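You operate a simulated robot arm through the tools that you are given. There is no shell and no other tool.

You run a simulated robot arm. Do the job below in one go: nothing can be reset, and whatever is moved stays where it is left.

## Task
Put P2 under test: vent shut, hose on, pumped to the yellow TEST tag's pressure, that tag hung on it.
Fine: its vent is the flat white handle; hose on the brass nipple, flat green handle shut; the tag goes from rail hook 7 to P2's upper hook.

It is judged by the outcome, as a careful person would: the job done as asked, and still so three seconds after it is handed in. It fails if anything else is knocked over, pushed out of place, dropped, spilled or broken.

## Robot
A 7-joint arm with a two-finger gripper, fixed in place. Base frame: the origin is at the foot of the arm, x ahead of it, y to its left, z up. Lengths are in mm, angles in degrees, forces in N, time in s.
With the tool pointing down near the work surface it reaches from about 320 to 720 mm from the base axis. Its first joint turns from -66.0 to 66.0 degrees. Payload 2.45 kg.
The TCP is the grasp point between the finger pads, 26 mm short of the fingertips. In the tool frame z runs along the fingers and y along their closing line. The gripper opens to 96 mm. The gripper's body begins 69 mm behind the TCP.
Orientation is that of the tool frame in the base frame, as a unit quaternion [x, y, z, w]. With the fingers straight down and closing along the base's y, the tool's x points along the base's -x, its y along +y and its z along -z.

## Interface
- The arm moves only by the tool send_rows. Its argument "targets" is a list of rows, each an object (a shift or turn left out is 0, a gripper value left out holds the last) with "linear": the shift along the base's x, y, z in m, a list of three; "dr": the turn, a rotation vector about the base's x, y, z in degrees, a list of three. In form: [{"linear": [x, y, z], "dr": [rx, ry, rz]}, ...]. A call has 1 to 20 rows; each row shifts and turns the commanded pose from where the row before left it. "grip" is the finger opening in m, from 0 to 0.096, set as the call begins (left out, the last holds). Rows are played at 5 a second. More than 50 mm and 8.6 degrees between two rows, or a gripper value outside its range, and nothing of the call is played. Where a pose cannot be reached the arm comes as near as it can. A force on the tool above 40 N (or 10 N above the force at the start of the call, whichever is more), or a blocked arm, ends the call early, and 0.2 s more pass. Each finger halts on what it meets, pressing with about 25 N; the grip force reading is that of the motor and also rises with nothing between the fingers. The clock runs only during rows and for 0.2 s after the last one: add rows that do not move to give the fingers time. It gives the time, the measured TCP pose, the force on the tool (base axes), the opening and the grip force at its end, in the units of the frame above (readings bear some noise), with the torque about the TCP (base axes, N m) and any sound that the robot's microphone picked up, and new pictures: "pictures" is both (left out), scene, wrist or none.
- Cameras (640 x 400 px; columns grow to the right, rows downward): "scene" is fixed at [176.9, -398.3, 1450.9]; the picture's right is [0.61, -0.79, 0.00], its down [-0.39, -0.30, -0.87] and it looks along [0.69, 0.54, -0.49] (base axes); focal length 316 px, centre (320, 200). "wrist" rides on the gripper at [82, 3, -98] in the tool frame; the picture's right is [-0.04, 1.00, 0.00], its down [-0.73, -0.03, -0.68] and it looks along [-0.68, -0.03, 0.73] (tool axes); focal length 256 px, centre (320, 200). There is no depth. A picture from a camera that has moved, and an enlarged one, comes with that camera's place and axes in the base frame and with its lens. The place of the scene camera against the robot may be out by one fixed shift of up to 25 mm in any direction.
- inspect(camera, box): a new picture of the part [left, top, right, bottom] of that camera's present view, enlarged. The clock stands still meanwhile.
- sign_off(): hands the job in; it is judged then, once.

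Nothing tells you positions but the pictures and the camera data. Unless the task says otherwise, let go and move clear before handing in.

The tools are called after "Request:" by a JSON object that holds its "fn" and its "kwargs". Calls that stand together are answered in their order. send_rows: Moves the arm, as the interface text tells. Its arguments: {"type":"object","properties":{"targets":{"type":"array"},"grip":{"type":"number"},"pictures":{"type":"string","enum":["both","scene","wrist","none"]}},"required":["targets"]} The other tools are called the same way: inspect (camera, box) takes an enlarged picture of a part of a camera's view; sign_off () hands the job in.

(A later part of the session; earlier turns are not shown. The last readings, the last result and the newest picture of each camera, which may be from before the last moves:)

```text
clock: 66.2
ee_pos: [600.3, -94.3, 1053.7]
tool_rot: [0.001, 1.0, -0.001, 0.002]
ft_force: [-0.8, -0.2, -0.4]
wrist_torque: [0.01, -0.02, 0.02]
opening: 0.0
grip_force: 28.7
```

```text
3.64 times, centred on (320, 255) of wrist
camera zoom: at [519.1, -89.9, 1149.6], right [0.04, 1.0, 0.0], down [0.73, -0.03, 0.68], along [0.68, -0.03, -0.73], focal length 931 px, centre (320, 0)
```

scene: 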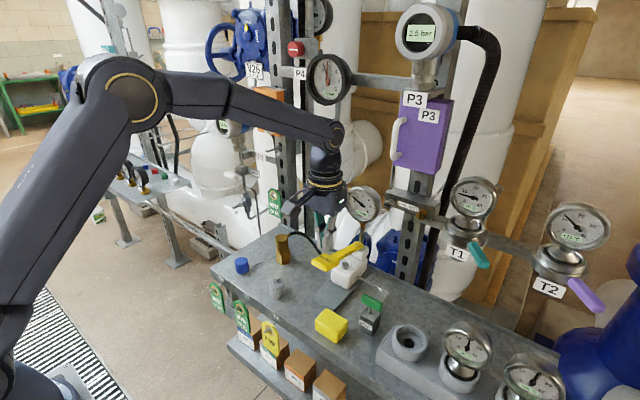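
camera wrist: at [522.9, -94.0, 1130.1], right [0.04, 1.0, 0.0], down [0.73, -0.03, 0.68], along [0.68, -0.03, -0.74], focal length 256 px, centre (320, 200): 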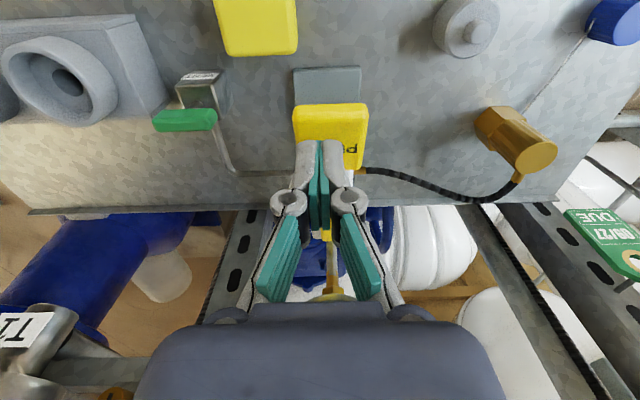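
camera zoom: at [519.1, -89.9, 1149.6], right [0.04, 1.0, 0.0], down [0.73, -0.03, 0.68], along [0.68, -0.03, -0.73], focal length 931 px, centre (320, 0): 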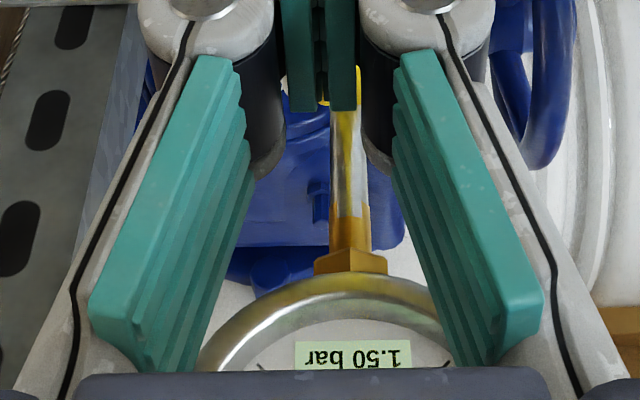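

Reading the dial's 0.2-bar ticks, the pump needle stands at about 1.6 bar, while P2 shows 2.0. I'll take a level wrist view that faces both instruments to compare them properly.

Request:
{"fn": "send_rows", "kwargs": {"targets": [{"linear": [-0.02, 0.02, 0.03], "dr": [0, -7.5, 0]}, {"linear": [-0.025, 0.034, 0.016], "dr": [0, -7.5, 0]}, {"linear": [-0.025, 0.034, 0.016], "dr": [0, -7.5, 0]}, {"linear": [-0.025, 0.034, 0.016], "dr": [0, -7.5, 0]}, {"linear": [-0.025, 0.034, 0.01], "dr": [0, -7.5, 0]}, {"linear": [-0.025, 0.034, 0.01], "dr": [0, -7.5, 0]}, {}], "pictures": "both"}}

Request:
{"fn": "inspect", "kwargs": {"camera": "scene", "box": [350, 190, 376, 216]}}

Request:
{"fn": "inspect", "kwargs": {"camera": "scene", "box": [211, 104, 251, 144]}}

```text
clock: 67.8
ee_pos: [456.3, 98.4, 1152.5]
tool_rot: [-0.001, 0.923, -0.002, 0.385]
ft_force: [0.4, 0.0, -1.0]
wrist_torque: [-0.02, -0.02, -0.02]
opening: 0.0
grip_force: 28.3
camera wrist: at [329.0, 100.9, 1161.3], right [0.03, 1.0, 0.03], down [0.03, -0.03, 1.0], along [1.0, -0.03, -0.03], focal length 256 px, centre (320, 200)
```

scene: 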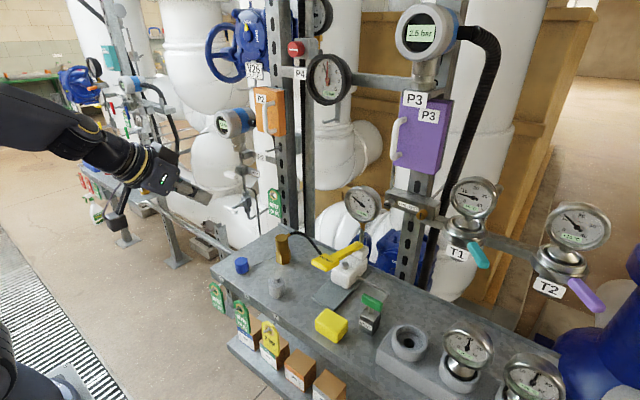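
wrist: 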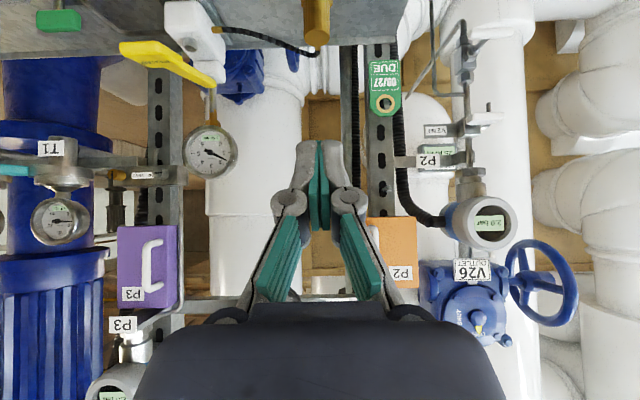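

```text
15.38 times, centred on (363, 203) of scene
camera zoom: at [176.9, -398.3, 1450.9], right [0.61, -0.79, 0.0], down [-0.39, -0.3, -0.87], along [0.69, 0.54, -0.49], focal length 4869 px, centre (-342, 154)
```

zoom: 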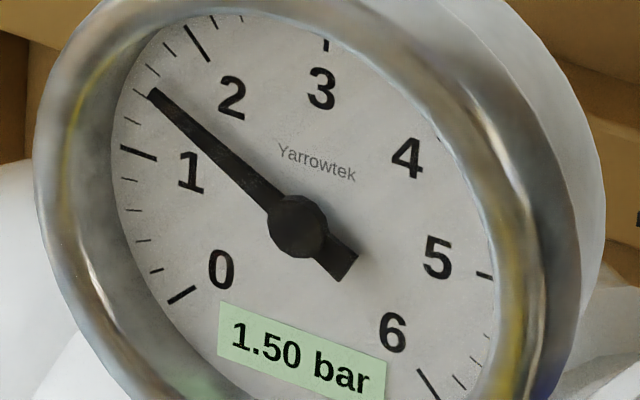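

```text
10.00 times, centred on (231, 124) of scene
camera zoom: at [176.9, -398.3, 1450.9], right [0.61, -0.79, 0.0], down [-0.39, -0.3, -0.87], along [0.69, 0.54, -0.49], focal length 3165 px, centre (1210, 960)
```

zoom: 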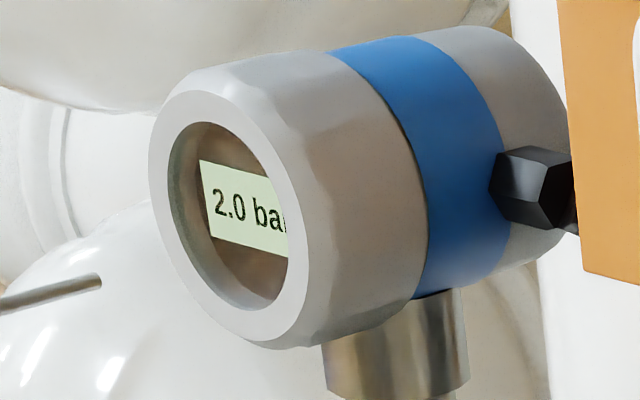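

Request:
{"fn": "inspect", "kwargs": {"camera": "wrist", "box": [178, 116, 242, 180]}}

Request:
{"fn": "inspect", "kwargs": {"camera": "wrist", "box": [450, 195, 530, 245]}}

Request:
{"fn": "inspect", "kwargs": {"camera": "wrist", "box": [360, 90, 520, 190]}}

Request:
{"fn": "inspect", "kwargs": {"camera": "scene", "box": [190, 60, 310, 135]}}

```text
6.25 times, centred on (210, 148) of wrist
camera zoom: at [329.0, 100.9, 1161.3], right [0.03, 1.0, 0.03], down [0.03, -0.03, 1.0], along [1.0, -0.03, -0.03], focal length 1600 px, centre (1008, 525)
```

zoom: 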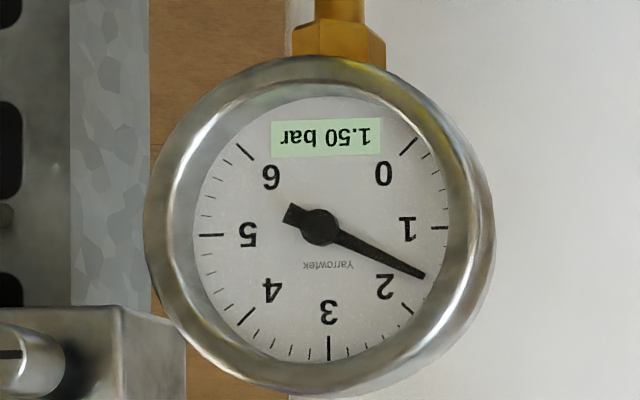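

```text
8.00 times, centred on (490, 220) of wrist
camera zoom: at [329.0, 100.9, 1161.3], right [0.03, 1.0, 0.03], down [0.03, -0.03, 1.0], along [1.0, -0.03, -0.03], focal length 2048 px, centre (-1040, 40)
```

zoom: 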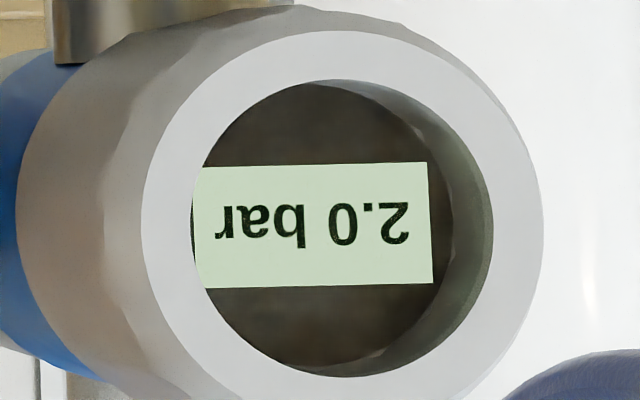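

```text
4.00 times, centred on (440, 140) of wrist
camera zoom: at [329.0, 100.9, 1161.3], right [0.03, 1.0, 0.03], down [0.03, -0.03, 1.0], along [1.0, -0.03, -0.03], focal length 1024 px, centre (-160, 440)
```

zoom: 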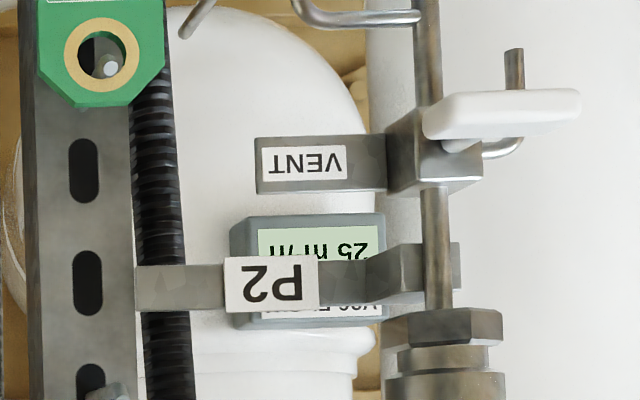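

```text
5.33 times, centred on (250, 98) of scene
camera zoom: at [176.9, -398.3, 1450.9], right [0.61, -0.79, 0.0], down [-0.39, -0.3, -0.87], along [0.69, 0.54, -0.49], focal length 1688 px, centre (693, 747)
```

zoom: 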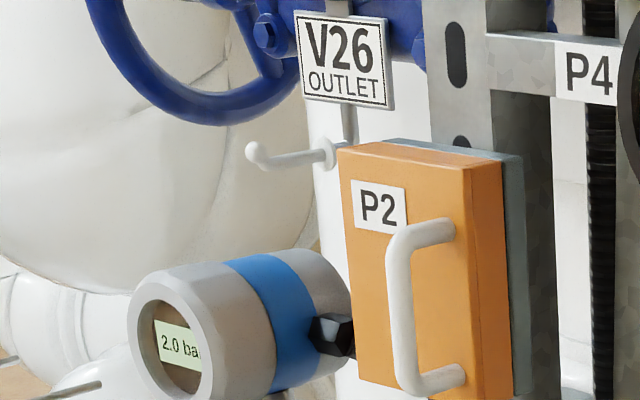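

Face-on, the pump needle is at about 1.55–1.6 bar and P2 says 2.0. I'll check how the other displays behave, then add a small part-stroke and compare how each of the two instruments responds.

Request:
{"fn": "inspect", "kwargs": {"camera": "scene", "box": [395, 5, 465, 65]}}

Request:
{"fn": "send_rows", "kwargs": {"targets": [{"linear": [0.025, -0.034, -0.01], "dr": [0, 7.5, 0]}, {"linear": [0.025, -0.034, -0.01], "dr": [0, 7.5, 0]}, {"linear": [0.025, -0.034, -0.016], "dr": [0, 7.5, 0]}, {"linear": [0.025, -0.034, -0.016], "dr": [0, 7.5, 0]}, {"linear": [0.025, -0.034, -0.016], "dr": [0, 7.5, 0]}, {"linear": [0.02, -0.02, -0.03], "dr": [0, 7.5, 0]}, {}], "pictures": "none"}}

```text
6.67 times, centred on (430, 35) of scene
camera zoom: at [176.9, -398.3, 1450.9], right [0.61, -0.79, 0.0], down [-0.39, -0.3, -0.87], along [0.69, 0.54, -0.49], focal length 2110 px, centre (-413, 1300)
```

zoom: 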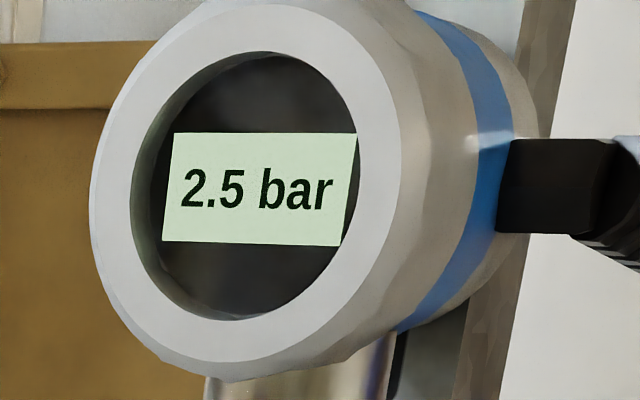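

```text
clock: 69.4
ee_pos: [602.7, -93.3, 1049.4]
tool_rot: [0.0, 1.0, -0.001, 0.0]
ft_force: [-0.2, 0.1, 0.6]
wrist_torque: [0.02, -0.04, -0.01]
opening: 0.0
grip_force: 28.0
```

Now a small part-stroke: down to about 10 mm past contact, then back up and read both.

Request:
{"fn": "send_rows", "kwargs": {"targets": [{"linear": [0, 0, -0.014]}, {"linear": [0, 0, -0.014]}, {"linear": [0, 0, -0.01]}, {}], "pictures": "none"}}

Request:
{"fn": "inspect", "kwargs": {"camera": "scene", "box": [350, 190, 376, 216]}}

Request:
{"fn": "inspect", "kwargs": {"camera": "scene", "box": [211, 104, 251, 144]}}

```text
clock: 70.4
ee_pos: [602.7, -91.6, 1013.0]
tool_rot: [0.0, 1.0, -0.002, 0.002]
ft_force: [-0.3, -0.6, 2.4]
wrist_torque: [-0.01, 0.04, 0.01]
opening: 6.1
grip_force: 28.8
```

```text
15.38 times, centred on (363, 203) of scene
camera zoom: at [176.8, -398.3, 1450.9], right [0.61, -0.79, 0.0], down [-0.39, -0.3, -0.87], along [0.69, 0.54, -0.49], focal length 4869 px, centre (-342, 154)
```

zoom: 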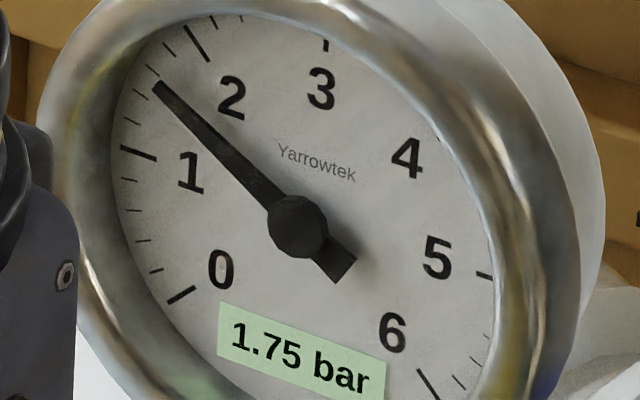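

```text
10.00 times, centred on (231, 124) of scene
camera zoom: at [176.8, -398.3, 1450.9], right [0.61, -0.79, 0.0], down [-0.39, -0.3, -0.87], along [0.69, 0.54, -0.49], focal length 3165 px, centre (1210, 960)
```

zoom: 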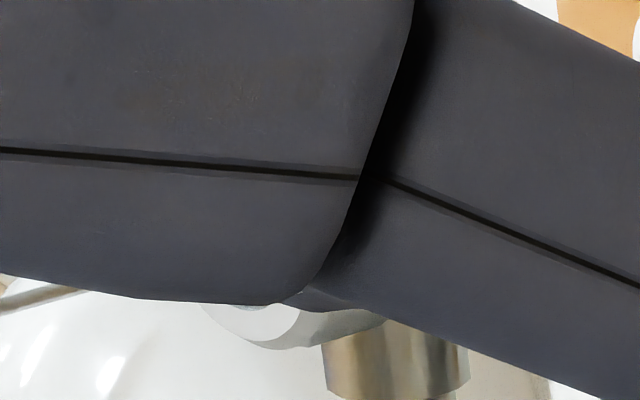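

The pump gauge now rounds to 1.75 (needle about 1.68). Rising to see P2.

Request:
{"fn": "send_rows", "kwargs": {"targets": [{"linear": [0, 0, 0.02]}, {"linear": [0, 0, 0.02]}, {}], "pictures": "none"}}

Request:
{"fn": "inspect", "kwargs": {"camera": "scene", "box": [350, 190, 376, 216]}}

Request:
{"fn": "inspect", "kwargs": {"camera": "scene", "box": [211, 104, 251, 144]}}

```text
clock: 71.2
ee_pos: [602.6, -94.2, 1053.9]
tool_rot: [0.0, 1.0, -0.001, 0.002]
ft_force: [0.2, 0.2, 0.8]
wrist_torque: [-0.02, 0.0, 0.0]
opening: 0.1
grip_force: 28.3
```

```text
15.38 times, centred on (363, 203) of scene
camera zoom: at [176.9, -398.3, 1450.9], right [0.61, -0.79, 0.0], down [-0.39, -0.3, -0.87], along [0.69, 0.54, -0.49], focal length 4869 px, centre (-342, 154)
```

zoom: 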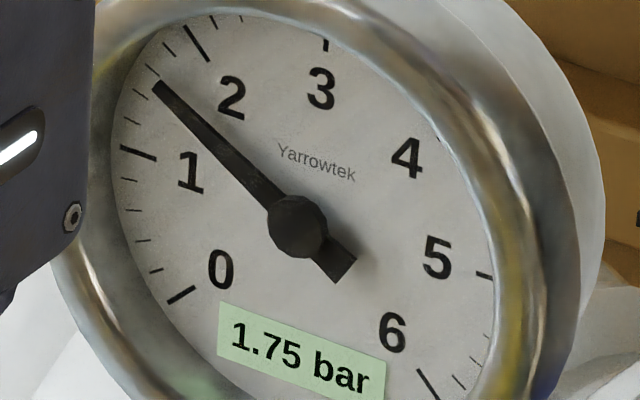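

```text
10.00 times, centred on (231, 124) of scene
camera zoom: at [176.9, -398.3, 1450.9], right [0.61, -0.79, 0.0], down [-0.39, -0.3, -0.87], along [0.69, 0.54, -0.49], focal length 3165 px, centre (1210, 960)
```

zoom: 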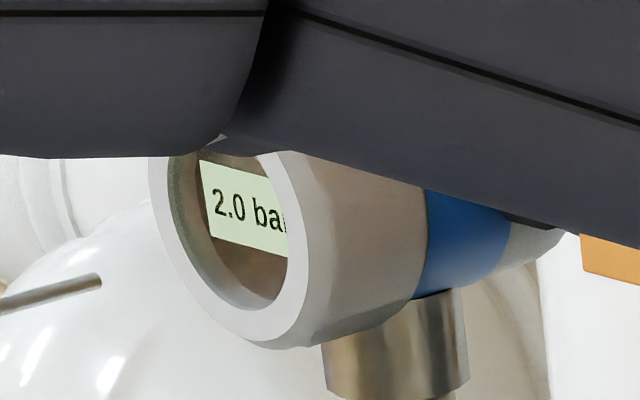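

P2's display still reads 2.0, so it only shows coarse steps, and the pump needle with its finer scale is the one to go by. From 1.68 I'll add a measured part-stroke towards 2.0, stopping short first.

Request:
{"fn": "send_rows", "kwargs": {"targets": [{"linear": [0, 0, -0.014]}, {"linear": [0, 0, -0.014]}, {"linear": [0, 0, -0.012]}, {"linear": [0, 0, -0.008]}, {"linear": [0, 0, -0.004]}, {}], "pictures": "none"}}

Request:
{"fn": "inspect", "kwargs": {"camera": "scene", "box": [350, 190, 376, 216]}}

```text
clock: 72.6
ee_pos: [599.8, -92.4, 1001.4]
tool_rot: [0.0, 1.0, -0.001, 0.002]
ft_force: [-0.6, -0.7, 4.4]
wrist_torque: [0.01, 0.07, -0.02]
opening: 5.9
grip_force: 28.6
```

```text
15.38 times, centred on (363, 203) of scene
camera zoom: at [176.8, -398.3, 1450.9], right [0.61, -0.79, 0.0], down [-0.39, -0.3, -0.87], along [0.69, 0.54, -0.49], focal length 4869 px, centre (-342, 154)
```

zoom: 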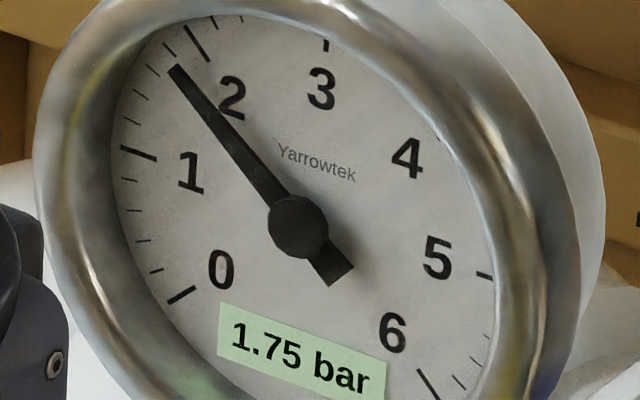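

The needle is at about 1.87 and the figure is about to change. I'll go 2 mm at a time to see the switch to 2.00.

Request:
{"fn": "send_rows", "kwargs": {"targets": [{"linear": [0, 0, -0.002]}, {}], "pictures": "none"}}

Request:
{"fn": "inspect", "kwargs": {"camera": "scene", "box": [350, 190, 376, 216]}}

```text
clock: 73.2
ee_pos: [600.0, -92.5, 1000.3]
tool_rot: [0.0, 1.0, -0.002, 0.002]
ft_force: [-1.5, -1.6, 4.0]
wrist_torque: [-0.05, 0.1, 0.01]
opening: 6.0
grip_force: 28.4
```

```text
15.38 times, centred on (363, 203) of scene
camera zoom: at [176.8, -398.3, 1450.9], right [0.61, -0.79, 0.0], down [-0.39, -0.3, -0.87], along [0.69, 0.54, -0.49], focal length 4869 px, centre (-342, 154)
```

zoom: 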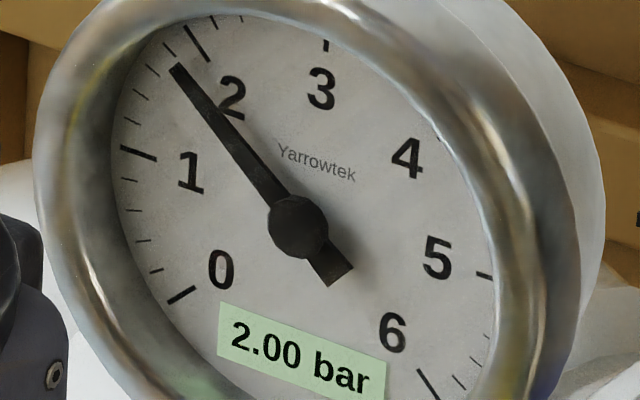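

Now it shows 2.00, meaning just past 1.875. Another 9–10 mm of stroke should put the needle on the 2 mark.

Request:
{"fn": "send_rows", "kwargs": {"targets": [{"linear": [0, 0, -0.004]}, {"linear": [0, 0, -0.004]}, {}], "pictures": "none"}}

Request:
{"fn": "inspect", "kwargs": {"camera": "scene", "box": [350, 190, 376, 216]}}

```text
clock: 74.0
ee_pos: [600.3, -91.8, 992.1]
tool_rot: [0.0, 1.0, -0.001, 0.001]
ft_force: [-1.4, 1.1, 5.9]
wrist_torque: [0.03, 0.13, -0.05]
opening: 6.2
grip_force: 28.3
```

```text
15.38 times, centred on (363, 203) of scene
camera zoom: at [176.8, -398.2, 1450.9], right [0.61, -0.79, 0.0], down [-0.38, -0.3, -0.87], along [0.69, 0.54, -0.49], focal length 4869 px, centre (-342, 154)
```

zoom: 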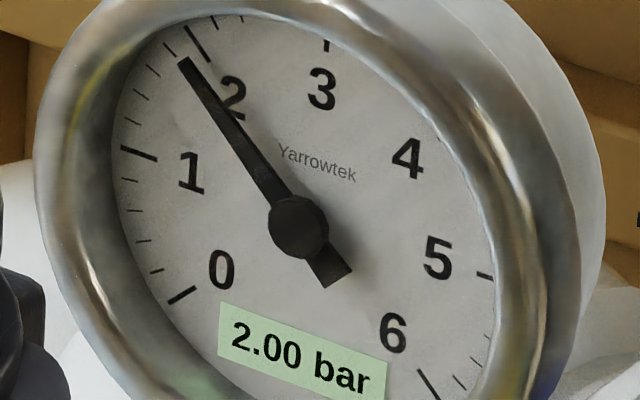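

The needle is very nearly on 2 (about 1.97). A further 2.5 mm, then release.

Request:
{"fn": "send_rows", "kwargs": {"targets": [{"linear": [0, 0, -0.0025]}, {}], "pictures": "none"}}

Request:
{"fn": "inspect", "kwargs": {"camera": "scene", "box": [350, 190, 376, 216]}}

```text
clock: 74.6
ee_pos: [600.9, -92.7, 990.3]
tool_rot: [0.0, 1.0, -0.001, 0.001]
ft_force: [-2.1, -1.9, 6.4]
wrist_torque: [-0.02, 0.11, 0.03]
opening: 6.0
grip_force: 28.6
```

```text
15.38 times, centred on (363, 203) of scene
camera zoom: at [176.7, -398.3, 1450.9], right [0.61, -0.79, 0.0], down [-0.38, -0.3, -0.87], along [0.69, 0.54, -0.49], focal length 4869 px, centre (-342, 154)
```

zoom: 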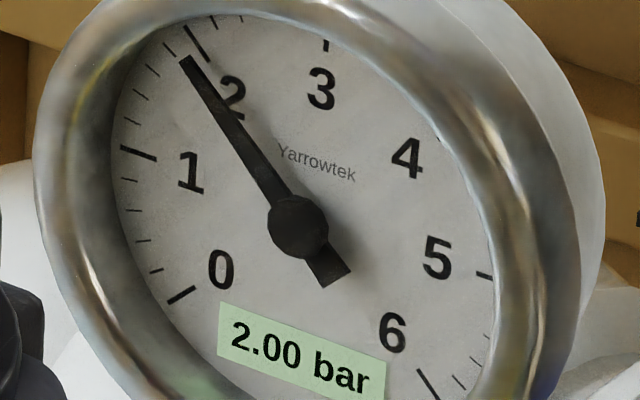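

The needle now sits on 2. I'll rise off the lever, move back and view the yellow tag on rail hook 7.

Request:
{"fn": "send_rows", "kwargs": {"targets": [{"linear": [0, 0, 0.015]}, {"linear": [0, 0, 0.025]}, {"linear": [0, 0, 0.03]}, {"linear": [-0.04, 0.01, 0.02]}, {"linear": [-0.04, 0.01, 0.02]}, {"linear": [-0.04, 0.01, 0]}, {"linear": [-0.04, 0.01, 0]}, {"linear": [-0.04, 0.01, 0]}, {}], "pictures": "both"}}

Request:
{"fn": "inspect", "kwargs": {"camera": "scene", "box": [350, 190, 376, 216]}}

Request:
{"fn": "inspect", "kwargs": {"camera": "scene", "box": [230, 285, 310, 385]}}

Request:
{"fn": "inspect", "kwargs": {"camera": "wrist", "box": [240, 40, 440, 190]}}

```text
clock: 76.6
ee_pos: [400.7, -41.2, 1098.0]
tool_rot: [0.0, 1.0, -0.002, 0.002]
ft_force: [-0.3, -0.5, -0.7]
wrist_torque: [-0.02, 0.0, -0.02]
opening: 0.1
grip_force: 28.4
camera wrist: at [320.1, -38.7, 1193.8], right [0.04, 1.0, 0.0], down [0.73, -0.03, 0.68], along [0.68, -0.03, -0.73], focal length 256 px, centre (320, 200)
```

scene: 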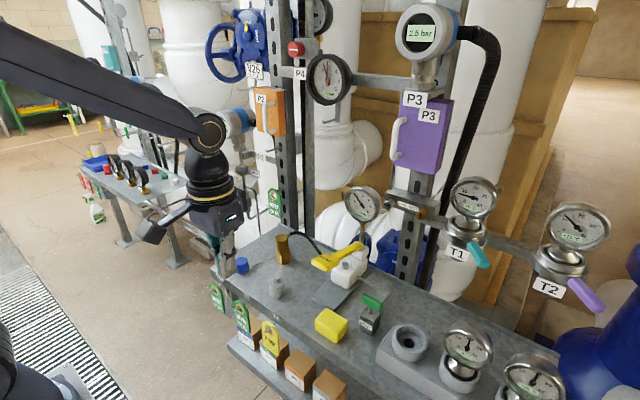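
wrist: 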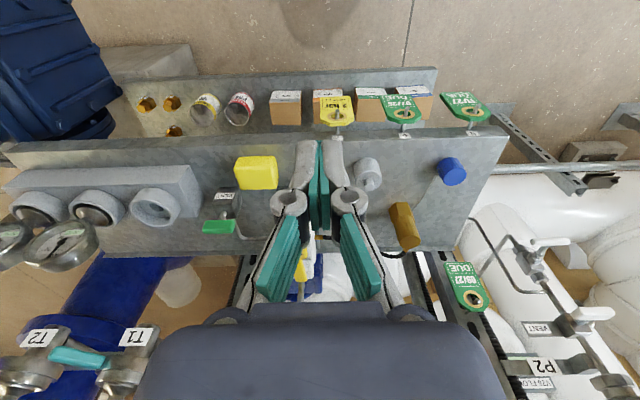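

```text
15.38 times, centred on (363, 203) of scene
camera zoom: at [176.9, -398.3, 1450.9], right [0.61, -0.79, 0.0], down [-0.39, -0.3, -0.87], along [0.69, 0.54, -0.49], focal length 4869 px, centre (-342, 154)
```

zoom: 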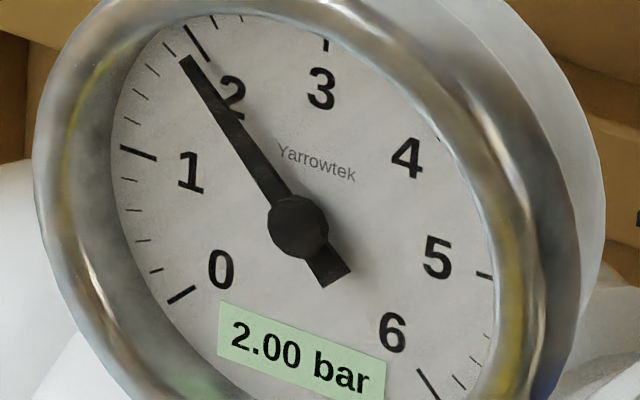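

```text
4.00 times, centred on (270, 335) of scene
camera zoom: at [176.9, -398.3, 1450.9], right [0.61, -0.79, 0.0], down [-0.39, -0.3, -0.87], along [0.69, 0.54, -0.49], focal length 1266 px, centre (520, -340)
```

zoom: 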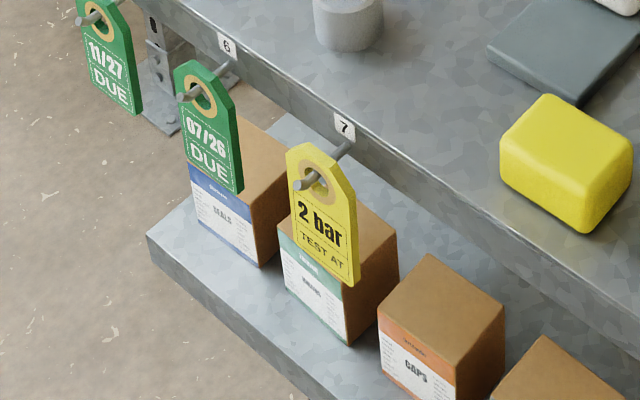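

```text
2.67 times, centred on (340, 115) of wrist
camera zoom: at [320.1, -38.7, 1193.8], right [0.04, 1.0, 0.0], down [0.73, -0.03, 0.68], along [0.68, -0.03, -0.73], focal length 683 px, centre (267, 427)
```

zoom: 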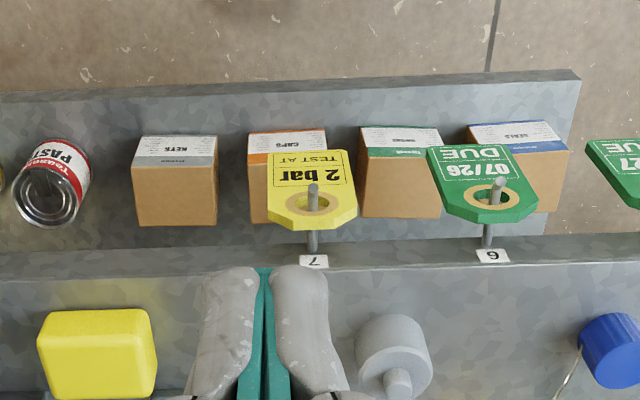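

The pressure holds at 2.00 with the lever released. The yellow tag hangs at about x 492 on hook 7 (hook tip (478, -20, 836)), roughly 41 mm wide; P2's empty upper hook runs from its tip at (729, 199, 1132). I'd like to hold the tag by its side edges with the tool level, so I'll see whether that pose is reachable in the free space in front.

Request:
{"fn": "send_rows", "kwargs": {"grip": 0.06, "targets": [{"linear": [0, 0.002, -0.01], "dr": [0, -7.5, 0]}, {"linear": [0, 0.002, -0.01], "dr": [0, -7.5, 0]}, {"linear": [0, 0.002, -0.01], "dr": [0, -7.5, 0]}, {"linear": [0, 0.002, -0.01], "dr": [0, -7.5, 0]}, {"linear": [0, 0.002, -0.01], "dr": [0, -7.5, 0]}, {"linear": [0, 0.002, -0.01], "dr": [0, -7.5, 0]}, {}], "pictures": "both"}}

```text
clock: 78.2
ee_pos: [455.7, -46.8, 1076.3]
tool_rot: [0.003, 0.933, -0.006, 0.361]
ft_force: [0.1, -0.2, 0.2]
wrist_torque: [0.02, 0.03, -0.02]
opening: 59.9
grip_force: 0.0
out of reach, approached as far as the arm can: row 4, 5, 6
camera wrist: at [331.2, -43.1, 1093.6], right [0.04, 1.0, 0.02], down [0.09, -0.02, 1.0], along [1.0, -0.04, -0.09], focal length 256 px, centre (320, 200)
```

scene: 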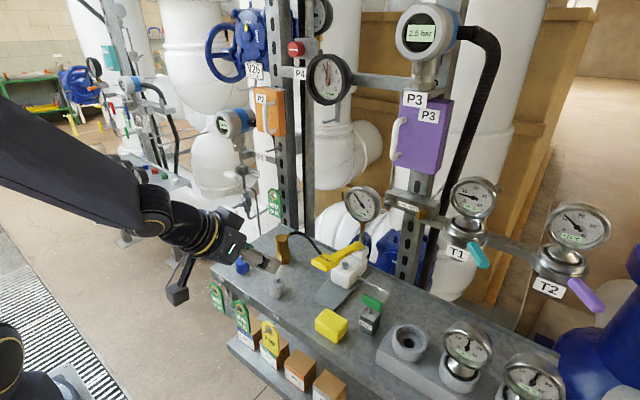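
wrist: 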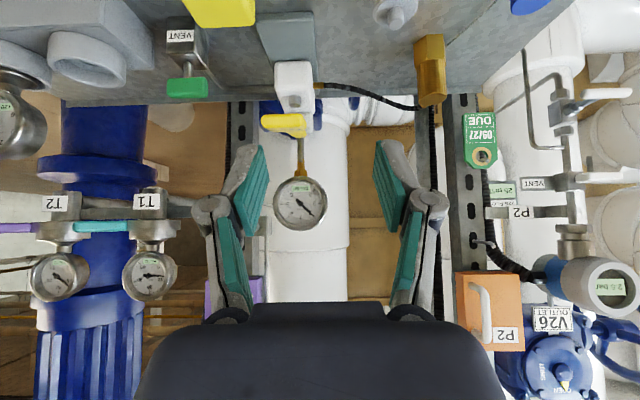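

At this height the arm cannot fold back that far, but lower down it should be able to. I'll go to level over the bench first (clear of the paddle), then back out and down in front of the rail.

Request:
{"fn": "send_rows", "kwargs": {"targets": [{"linear": [0.05, 0.01, 0]}, {"linear": [0.049, 0.01, 0]}, {"linear": [0.01, 0.002, -0.004], "dr": [0, -7.5, 0]}, {"linear": [0.01, 0.002, -0.004], "dr": [0, -7.5, 0]}, {"linear": [0.01, 0.002, -0.004], "dr": [0, -7.5, 0]}, {"linear": [0.01, 0.002, -0.004], "dr": [0, -7.5, 0]}, {"linear": [0.01, 0.002, -0.004], "dr": [0, -7.5, 0]}, {"linear": [0.01, 0.002, -0.004], "dr": [0, -7.5, 0]}, {}], "pictures": "both"}}

```text
refused: row 1 steps farther than a row can; nothing moved
```

One row was slightly too long; I'll split it.

Request:
{"fn": "send_rows", "kwargs": {"targets": [{"linear": [0.033, 0.007, 0]}, {"linear": [0.033, 0.007, 0]}, {"linear": [0.033, 0.006, 0]}, {"linear": [0.01, 0.002, -0.004], "dr": [0, -7.5, 0]}, {"linear": [0.01, 0.002, -0.004], "dr": [0, -7.5, 0]}, {"linear": [0.01, 0.002, -0.004], "dr": [0, -7.5, 0]}, {"linear": [0.01, 0.002, -0.004], "dr": [0, -7.5, 0]}, {"linear": [0.01, 0.002, -0.004], "dr": [0, -7.5, 0]}, {"linear": [0.01, 0.002, -0.004], "dr": [0, -7.5, 0]}, {}], "pictures": "both"}}

```text
clock: 80.4
ee_pos: [609.5, -10.5, 1052.3]
tool_rot: [-0.002, 0.747, 0.005, 0.665]
ft_force: [0.0, -0.3, -0.3]
wrist_torque: [-0.03, 0.02, 0.02]
opening: 60.0
grip_force: 0.0
out of reach, approached as far as the arm can: row 1, 2, 4
camera wrist: at [503.3, -8.3, 981.8], right [-0.01, 1.0, 0.04], down [-0.59, -0.04, 0.81], along [0.81, -0.02, 0.59], focal length 256 px, centre (320, 200)
```

scene: 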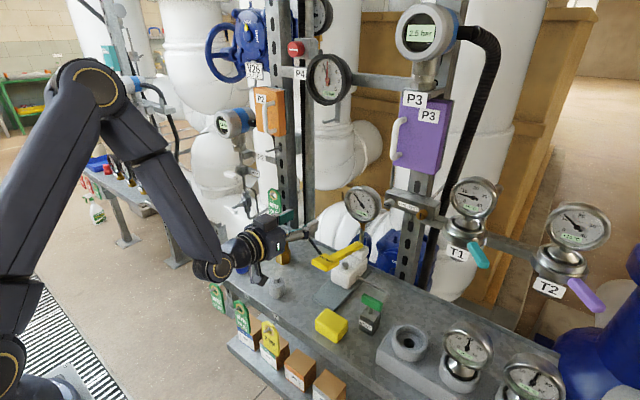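
wrist: 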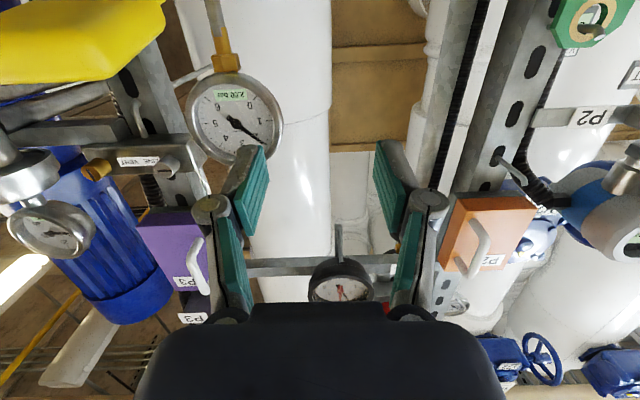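

The arm lags its commanded pose here; I'll wait to see where it settles.

Request:
{"fn": "send_rows", "kwargs": {"targets": [{}, {}, {}], "pictures": "none"}}

```text
clock: 81.2
ee_pos: [609.7, -10.4, 1054.6]
tool_rot: [-0.002, 0.748, 0.005, 0.664]
ft_force: [0.3, -0.6, -0.4]
wrist_torque: [0.03, -0.02, 0.0]
opening: 59.6
grip_force: 0.1
```

With the tool level the arm can't come nearer than about 610 mm, so the rail needs a steeper tool. I'll pitch back to about 45°, then find what pitch is reachable in front of the rail; a moderate tilt difference between picking and hanging is acceptable for the hole.

Request:
{"fn": "send_rows", "kwargs": {"targets": [{"linear": [-0.006, 0, 0.008], "dr": [0, 7.5, 0]}, {"linear": [-0.006, 0, 0.008], "dr": [0, 7.5, 0]}, {"linear": [-0.006, 0, 0.008], "dr": [0, 7.5, 0]}, {"linear": [-0.006, 0, 0.008], "dr": [0, 7.5, 0]}, {"linear": [-0.006, 0, 0.008], "dr": [0, 7.5, 0]}, {"linear": [-0.006, 0, 0.008], "dr": [0, 7.5, 0]}, {}, {}], "pictures": "scene"}}

```text
clock: 83.0
ee_pos: [576.6, -9.0, 1091.8]
tool_rot: [0.0, 0.938, 0.005, 0.346]
ft_force: [0.3, 0.1, -0.6]
wrist_torque: [0.02, 0.02, 0.03]
opening: 60.1
grip_force: 0.0
out of reach, approached as far as the arm can: row 6
```

scene: 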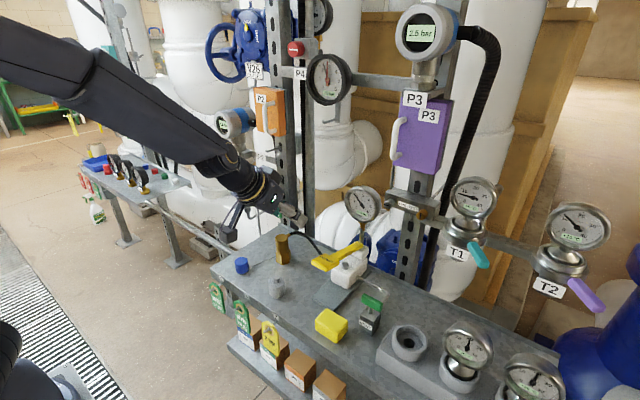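

The arm folded awkwardly. I'll return to the comfortable tool-down posture over the bench before trying again.

Request:
{"fn": "send_rows", "kwargs": {"targets": [{"linear": [0.005, 0.004, 0.008], "dr": [0, 7.5, 0]}, {"linear": [0.005, 0.004, 0.008], "dr": [0, 7.5, 0]}, {"linear": [0, 0.004, 0.008], "dr": [0, 7.5, 0]}, {"linear": [0, 0.004, 0.006], "dr": [0, 7.5, 0]}, {"linear": [0, 0.004, 0.004], "dr": [0, 7.5, 0]}, {"linear": [0, 0.004, 0.004], "dr": [0, 7.5, 0]}, {}, {}], "pictures": "both"}}

```text
clock: 84.8
ee_pos: [587.2, 14.5, 1130.2]
tool_rot: [0.002, 0.998, 0.005, -0.059]
ft_force: [1.3, 0.6, -0.2]
wrist_torque: [0.0, 0.03, 0.0]
opening: 59.9
grip_force: 0.0
camera wrist: at [518.6, 17.0, 1236.4], right [0.04, 1.0, 0.01], down [0.81, -0.04, 0.59], along [0.59, -0.02, -0.81], focal length 256 px, centre (320, 200)
```

scene: 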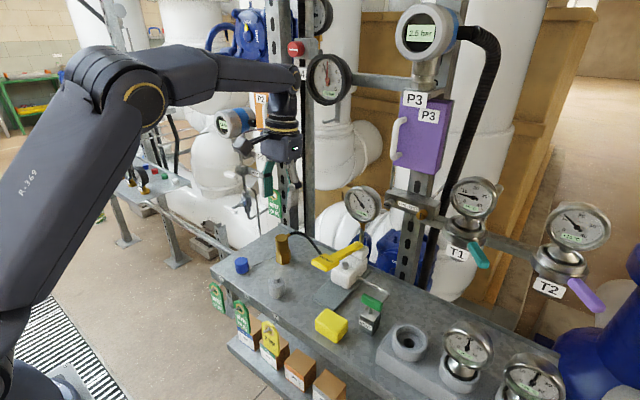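
wrist: 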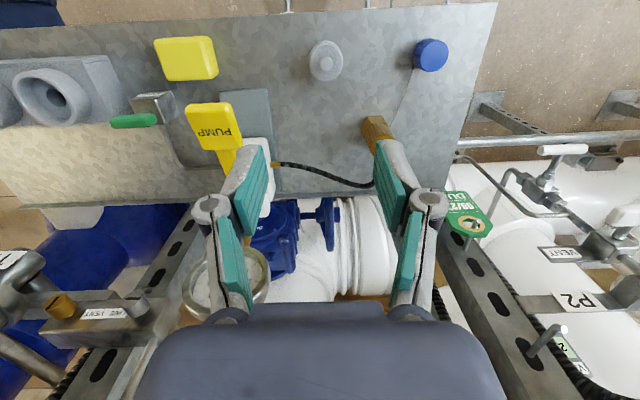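

Back in a good posture. Now I'll move in front of the rail with the tool down and pitch it forward in small steps, watching for the reach limit.

Request:
{"fn": "send_rows", "kwargs": {"targets": [{"linear": [-0.035, -0.012, -0.02], "dr": [0, -6.8, 0]}, {"linear": [-0.035, -0.012, -0.03]}, {"linear": [-0.035, -0.011, -0.03]}, {}, {"dr": [0, -7, 0]}, {"dr": [0, -7, 0]}, {"dr": [0, -7, 0]}, {"dr": [0, -7, 0]}, {}], "pictures": "scene"}}

```text
clock: 86.8
ee_pos: [481.1, -18.6, 1051.6]
tool_rot: [0.001, 0.97, 0.004, 0.243]
ft_force: [0.8, 0.1, -0.6]
wrist_torque: [-0.02, -0.02, 0.02]
opening: 60.3
grip_force: 0.1
```

scene: 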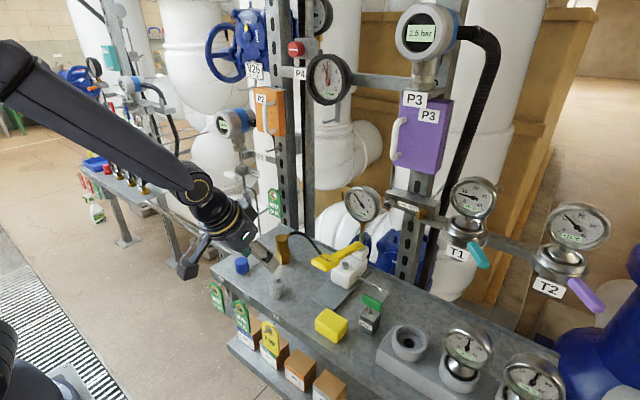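

Pitched 28° without trouble. I'll back off a little and descend in front of the rail to look at the tag.

Request:
{"fn": "send_rows", "kwargs": {"targets": [{"linear": [-0.03, 0, -0.03]}, {"linear": [0, 0, -0.04]}, {"linear": [0, 0, -0.04]}, {"linear": [0, 0, -0.03]}, {}], "pictures": "both"}}

Request:
{"fn": "inspect", "kwargs": {"camera": "wrist", "box": [220, 60, 420, 220]}}

Request:
{"fn": "inspect", "kwargs": {"camera": "scene", "box": [200, 240, 320, 370]}}

```text
clock: 88.0
ee_pos: [452.0, -22.3, 910.9]
tool_rot: [0.0, 0.97, 0.006, 0.242]
ft_force: [-0.3, -0.3, 0.0]
wrist_torque: [-0.03, -0.04, 0.0]
opening: 60.0
grip_force: 0.1
camera wrist: at [336.0, -19.7, 957.1], right [0.03, 1.0, 0.03], down [0.33, -0.04, 0.94], along [0.94, -0.02, -0.33], focal length 256 px, centre (320, 200)
```

scene: 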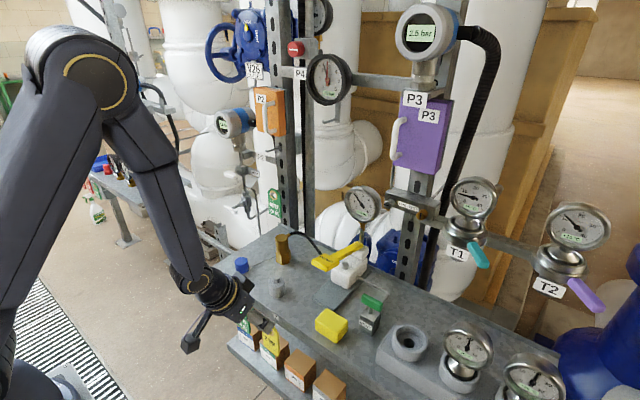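
wrist: 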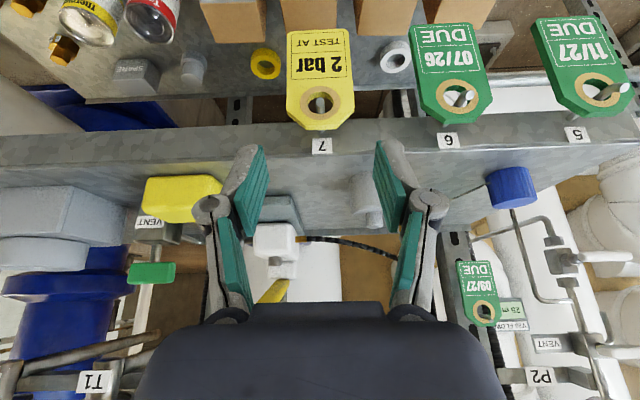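

```text
2.50 times, centred on (320, 140) of wrist
camera zoom: at [336.0, -19.7, 957.1], right [0.03, 1.0, 0.03], down [0.33, -0.04, 0.94], along [0.94, -0.02, -0.33], focal length 640 px, centre (320, 350)
```

zoom: 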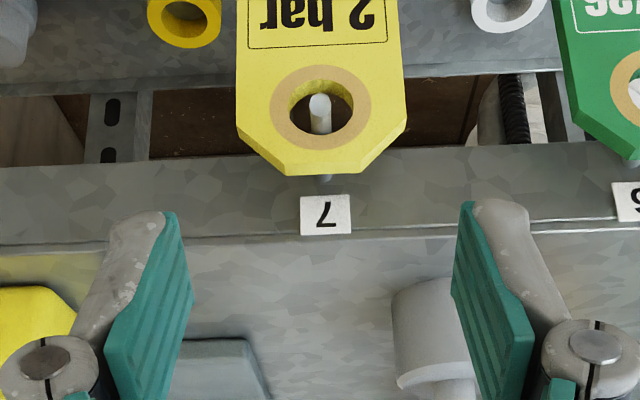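

```text
3.08 times, centred on (260, 305) of scene
camera zoom: at [176.9, -398.3, 1450.9], right [0.61, -0.79, 0.0], down [-0.39, -0.3, -0.87], along [0.69, 0.54, -0.49], focal length 974 px, centre (505, -123)
```

zoom: 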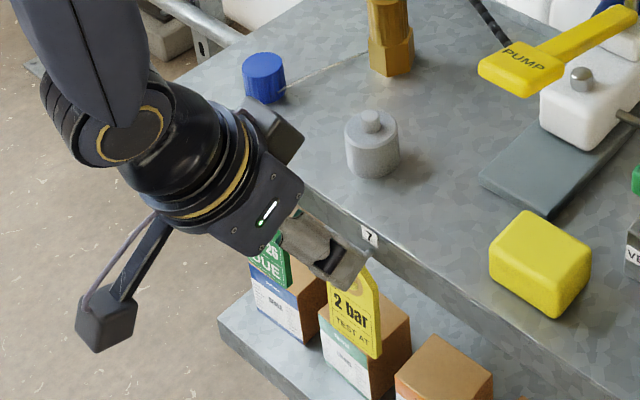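

Now I see the tag well: it spans y −45 to +4, z 752 to 850 at x ≈ 491, with its hole centre at z ≈ 828. I'll try a little more pitch here in the open.

Request:
{"fn": "send_rows", "kwargs": {"grip": 0.076, "targets": [{"linear": [0.004, 0.001, 0], "dr": [0, -4, 0]}, {"linear": [0.004, 0.001, 0], "dr": [0, -4, 0]}, {}], "pictures": "none"}}

```text
clock: 88.8
ee_pos: [465.3, -19.0, 909.2]
tool_rot: [0.0, 0.951, 0.006, 0.31]
ft_force: [0.5, -0.5, -0.6]
wrist_torque: [-0.03, -0.02, 0.02]
opening: 76.0
grip_force: 0.1
out of reach, approached as far as the arm can: row 2
```

About 36° is the limit here, so I'll use 32°. Moving to the pre-grasp point, lined up along the tool axis with the tag's edges.

Request:
{"fn": "send_rows", "kwargs": {"targets": [{"linear": [0, -0.001, 0], "dr": [0, 4, 0]}, {"linear": [-0.003, 0, -0.022]}, {"linear": [-0.003, 0, -0.022]}, {}], "pictures": "wrist"}}

Request:
{"fn": "inspect", "kwargs": {"camera": "wrist", "box": [200, 20, 440, 220]}}

Request:
{"fn": "inspect", "kwargs": {"camera": "scene", "box": [220, 270, 320, 370]}}

```text
clock: 89.8
ee_pos: [456.0, -19.8, 865.6]
tool_rot: [0.0, 0.961, 0.006, 0.276]
ft_force: [0.6, -1.5, -0.4]
wrist_torque: [-0.07, 0.02, -0.01]
opening: 76.2
grip_force: 0.0
camera wrist: at [336.6, -17.4, 904.6], right [0.03, 1.0, 0.03], down [0.26, -0.04, 0.96], along [0.96, -0.02, -0.26], focal length 256 px, centre (320, 200)
```

wrist: 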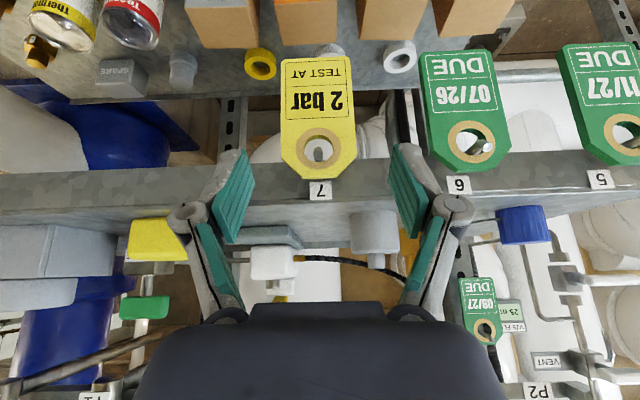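

```text
2.00 times, centred on (320, 120) of wrist
camera zoom: at [336.6, -17.4, 904.6], right [0.03, 1.0, 0.03], down [0.26, -0.04, 0.96], along [0.96, -0.02, -0.26], focal length 512 px, centre (320, 360)
```

zoom: 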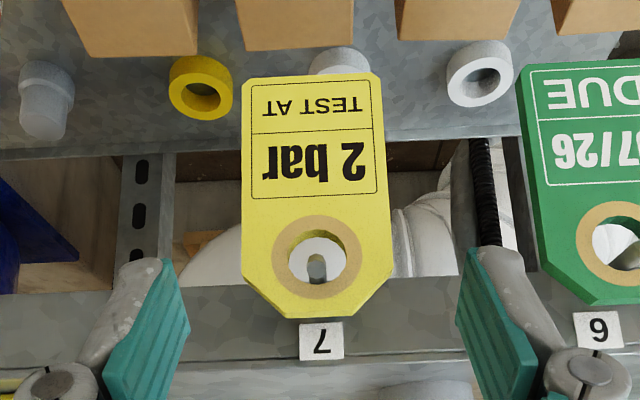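

```text
4.00 times, centred on (270, 320) of scene
camera zoom: at [176.9, -398.3, 1450.9], right [0.61, -0.79, 0.0], down [-0.39, -0.3, -0.87], along [0.69, 0.54, -0.49], focal length 1266 px, centre (520, -280)
```

zoom: 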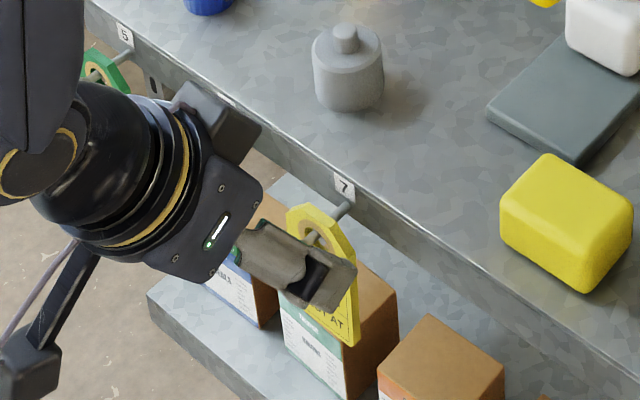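

The fingers straddle the tag evenly. Sliding in along the tool axis to the grasp point.

Request:
{"fn": "send_rows", "kwargs": {"targets": [{"linear": [0.0104, -0.0002, -0.0156]}, {"linear": [0.0104, -0.0002, -0.0156]}, {"linear": [0.0104, -0.0002, -0.0156]}, {}], "pictures": "wrist"}}

Request:
{"fn": "inspect", "kwargs": {"camera": "wrist", "box": [200, 40, 440, 240]}}

Request:
{"fn": "inspect", "kwargs": {"camera": "scene", "box": [220, 290, 320, 380]}}

```text
clock: 90.8
ee_pos: [489.4, -19.7, 819.7]
tool_rot: [0.001, 0.961, 0.005, 0.275]
ft_force: [0.0, 1.0, 0.4]
wrist_torque: [-0.03, -0.03, -0.01]
opening: 75.9
grip_force: 0.0
camera wrist: at [368.1, -18.4, 858.3], right [0.03, 1.0, 0.03], down [0.26, -0.04, 0.96], along [0.96, -0.02, -0.26], focal length 256 px, centre (320, 200)
```

wrist: 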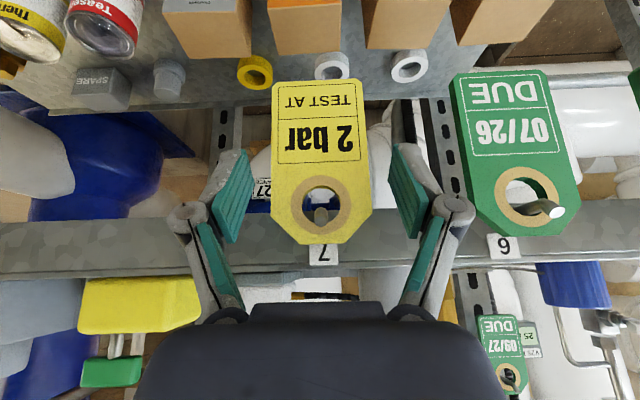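

```text
2.00 times, centred on (320, 140) of wrist
camera zoom: at [368.1, -18.4, 858.3], right [0.03, 1.0, 0.03], down [0.26, -0.04, 0.96], along [0.96, -0.02, -0.26], focal length 512 px, centre (320, 320)
```

zoom: 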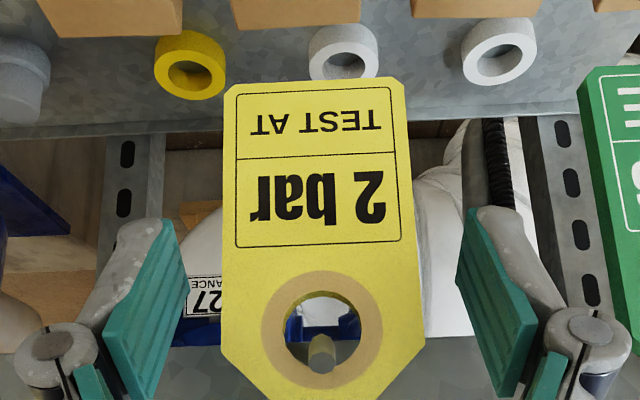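

```text
4.44 times, centred on (270, 335) of scene
camera zoom: at [176.9, -398.3, 1450.9], right [0.61, -0.79, 0.0], down [-0.39, -0.3, -0.87], along [0.69, 0.54, -0.49], focal length 1407 px, centre (542, -400)
```

zoom: 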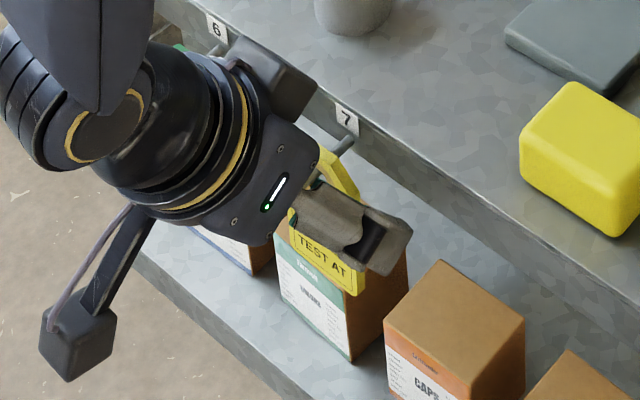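

The tag's edges lie between the pads. Closing gently on them.

Request:
{"fn": "send_rows", "kwargs": {"grip": 0.03, "targets": [{}, {}, {}, {}], "pictures": "wrist"}}

Request:
{"fn": "inspect", "kwargs": {"camera": "wrist", "box": [200, 40, 440, 240]}}

```text
clock: 91.8
ee_pos: [488.2, -20.9, 820.0]
tool_rot: [0.001, 0.961, 0.006, 0.275]
ft_force: [-1.0, 0.7, 0.9]
wrist_torque: [-0.04, -0.02, -0.01]
opening: 48.6
grip_force: 25.4
camera wrist: at [368.0, -18.4, 858.5], right [0.03, 1.0, 0.03], down [0.26, -0.04, 0.96], along [0.96, -0.02, -0.26], focal length 256 px, centre (320, 200)
```

wrist: 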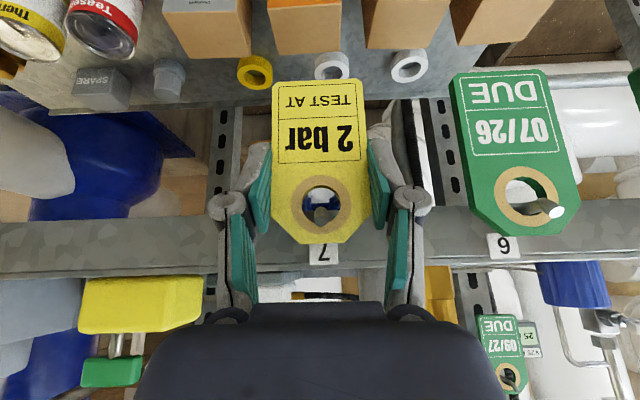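

```text
2.00 times, centred on (320, 140) of wrist
camera zoom: at [368.0, -18.4, 858.5], right [0.03, 1.0, 0.03], down [0.26, -0.04, 0.96], along [0.96, -0.02, -0.26], focal length 512 px, centre (320, 320)
```

zoom: 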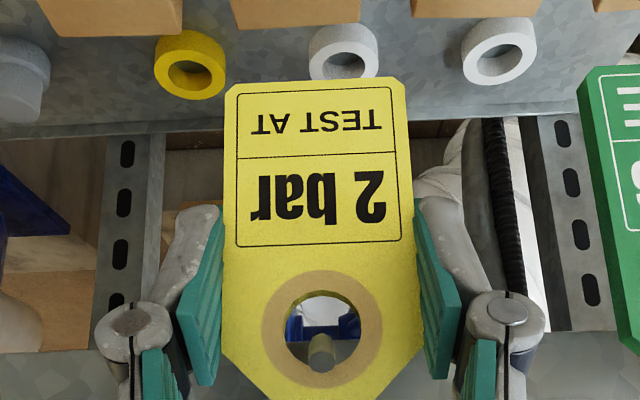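

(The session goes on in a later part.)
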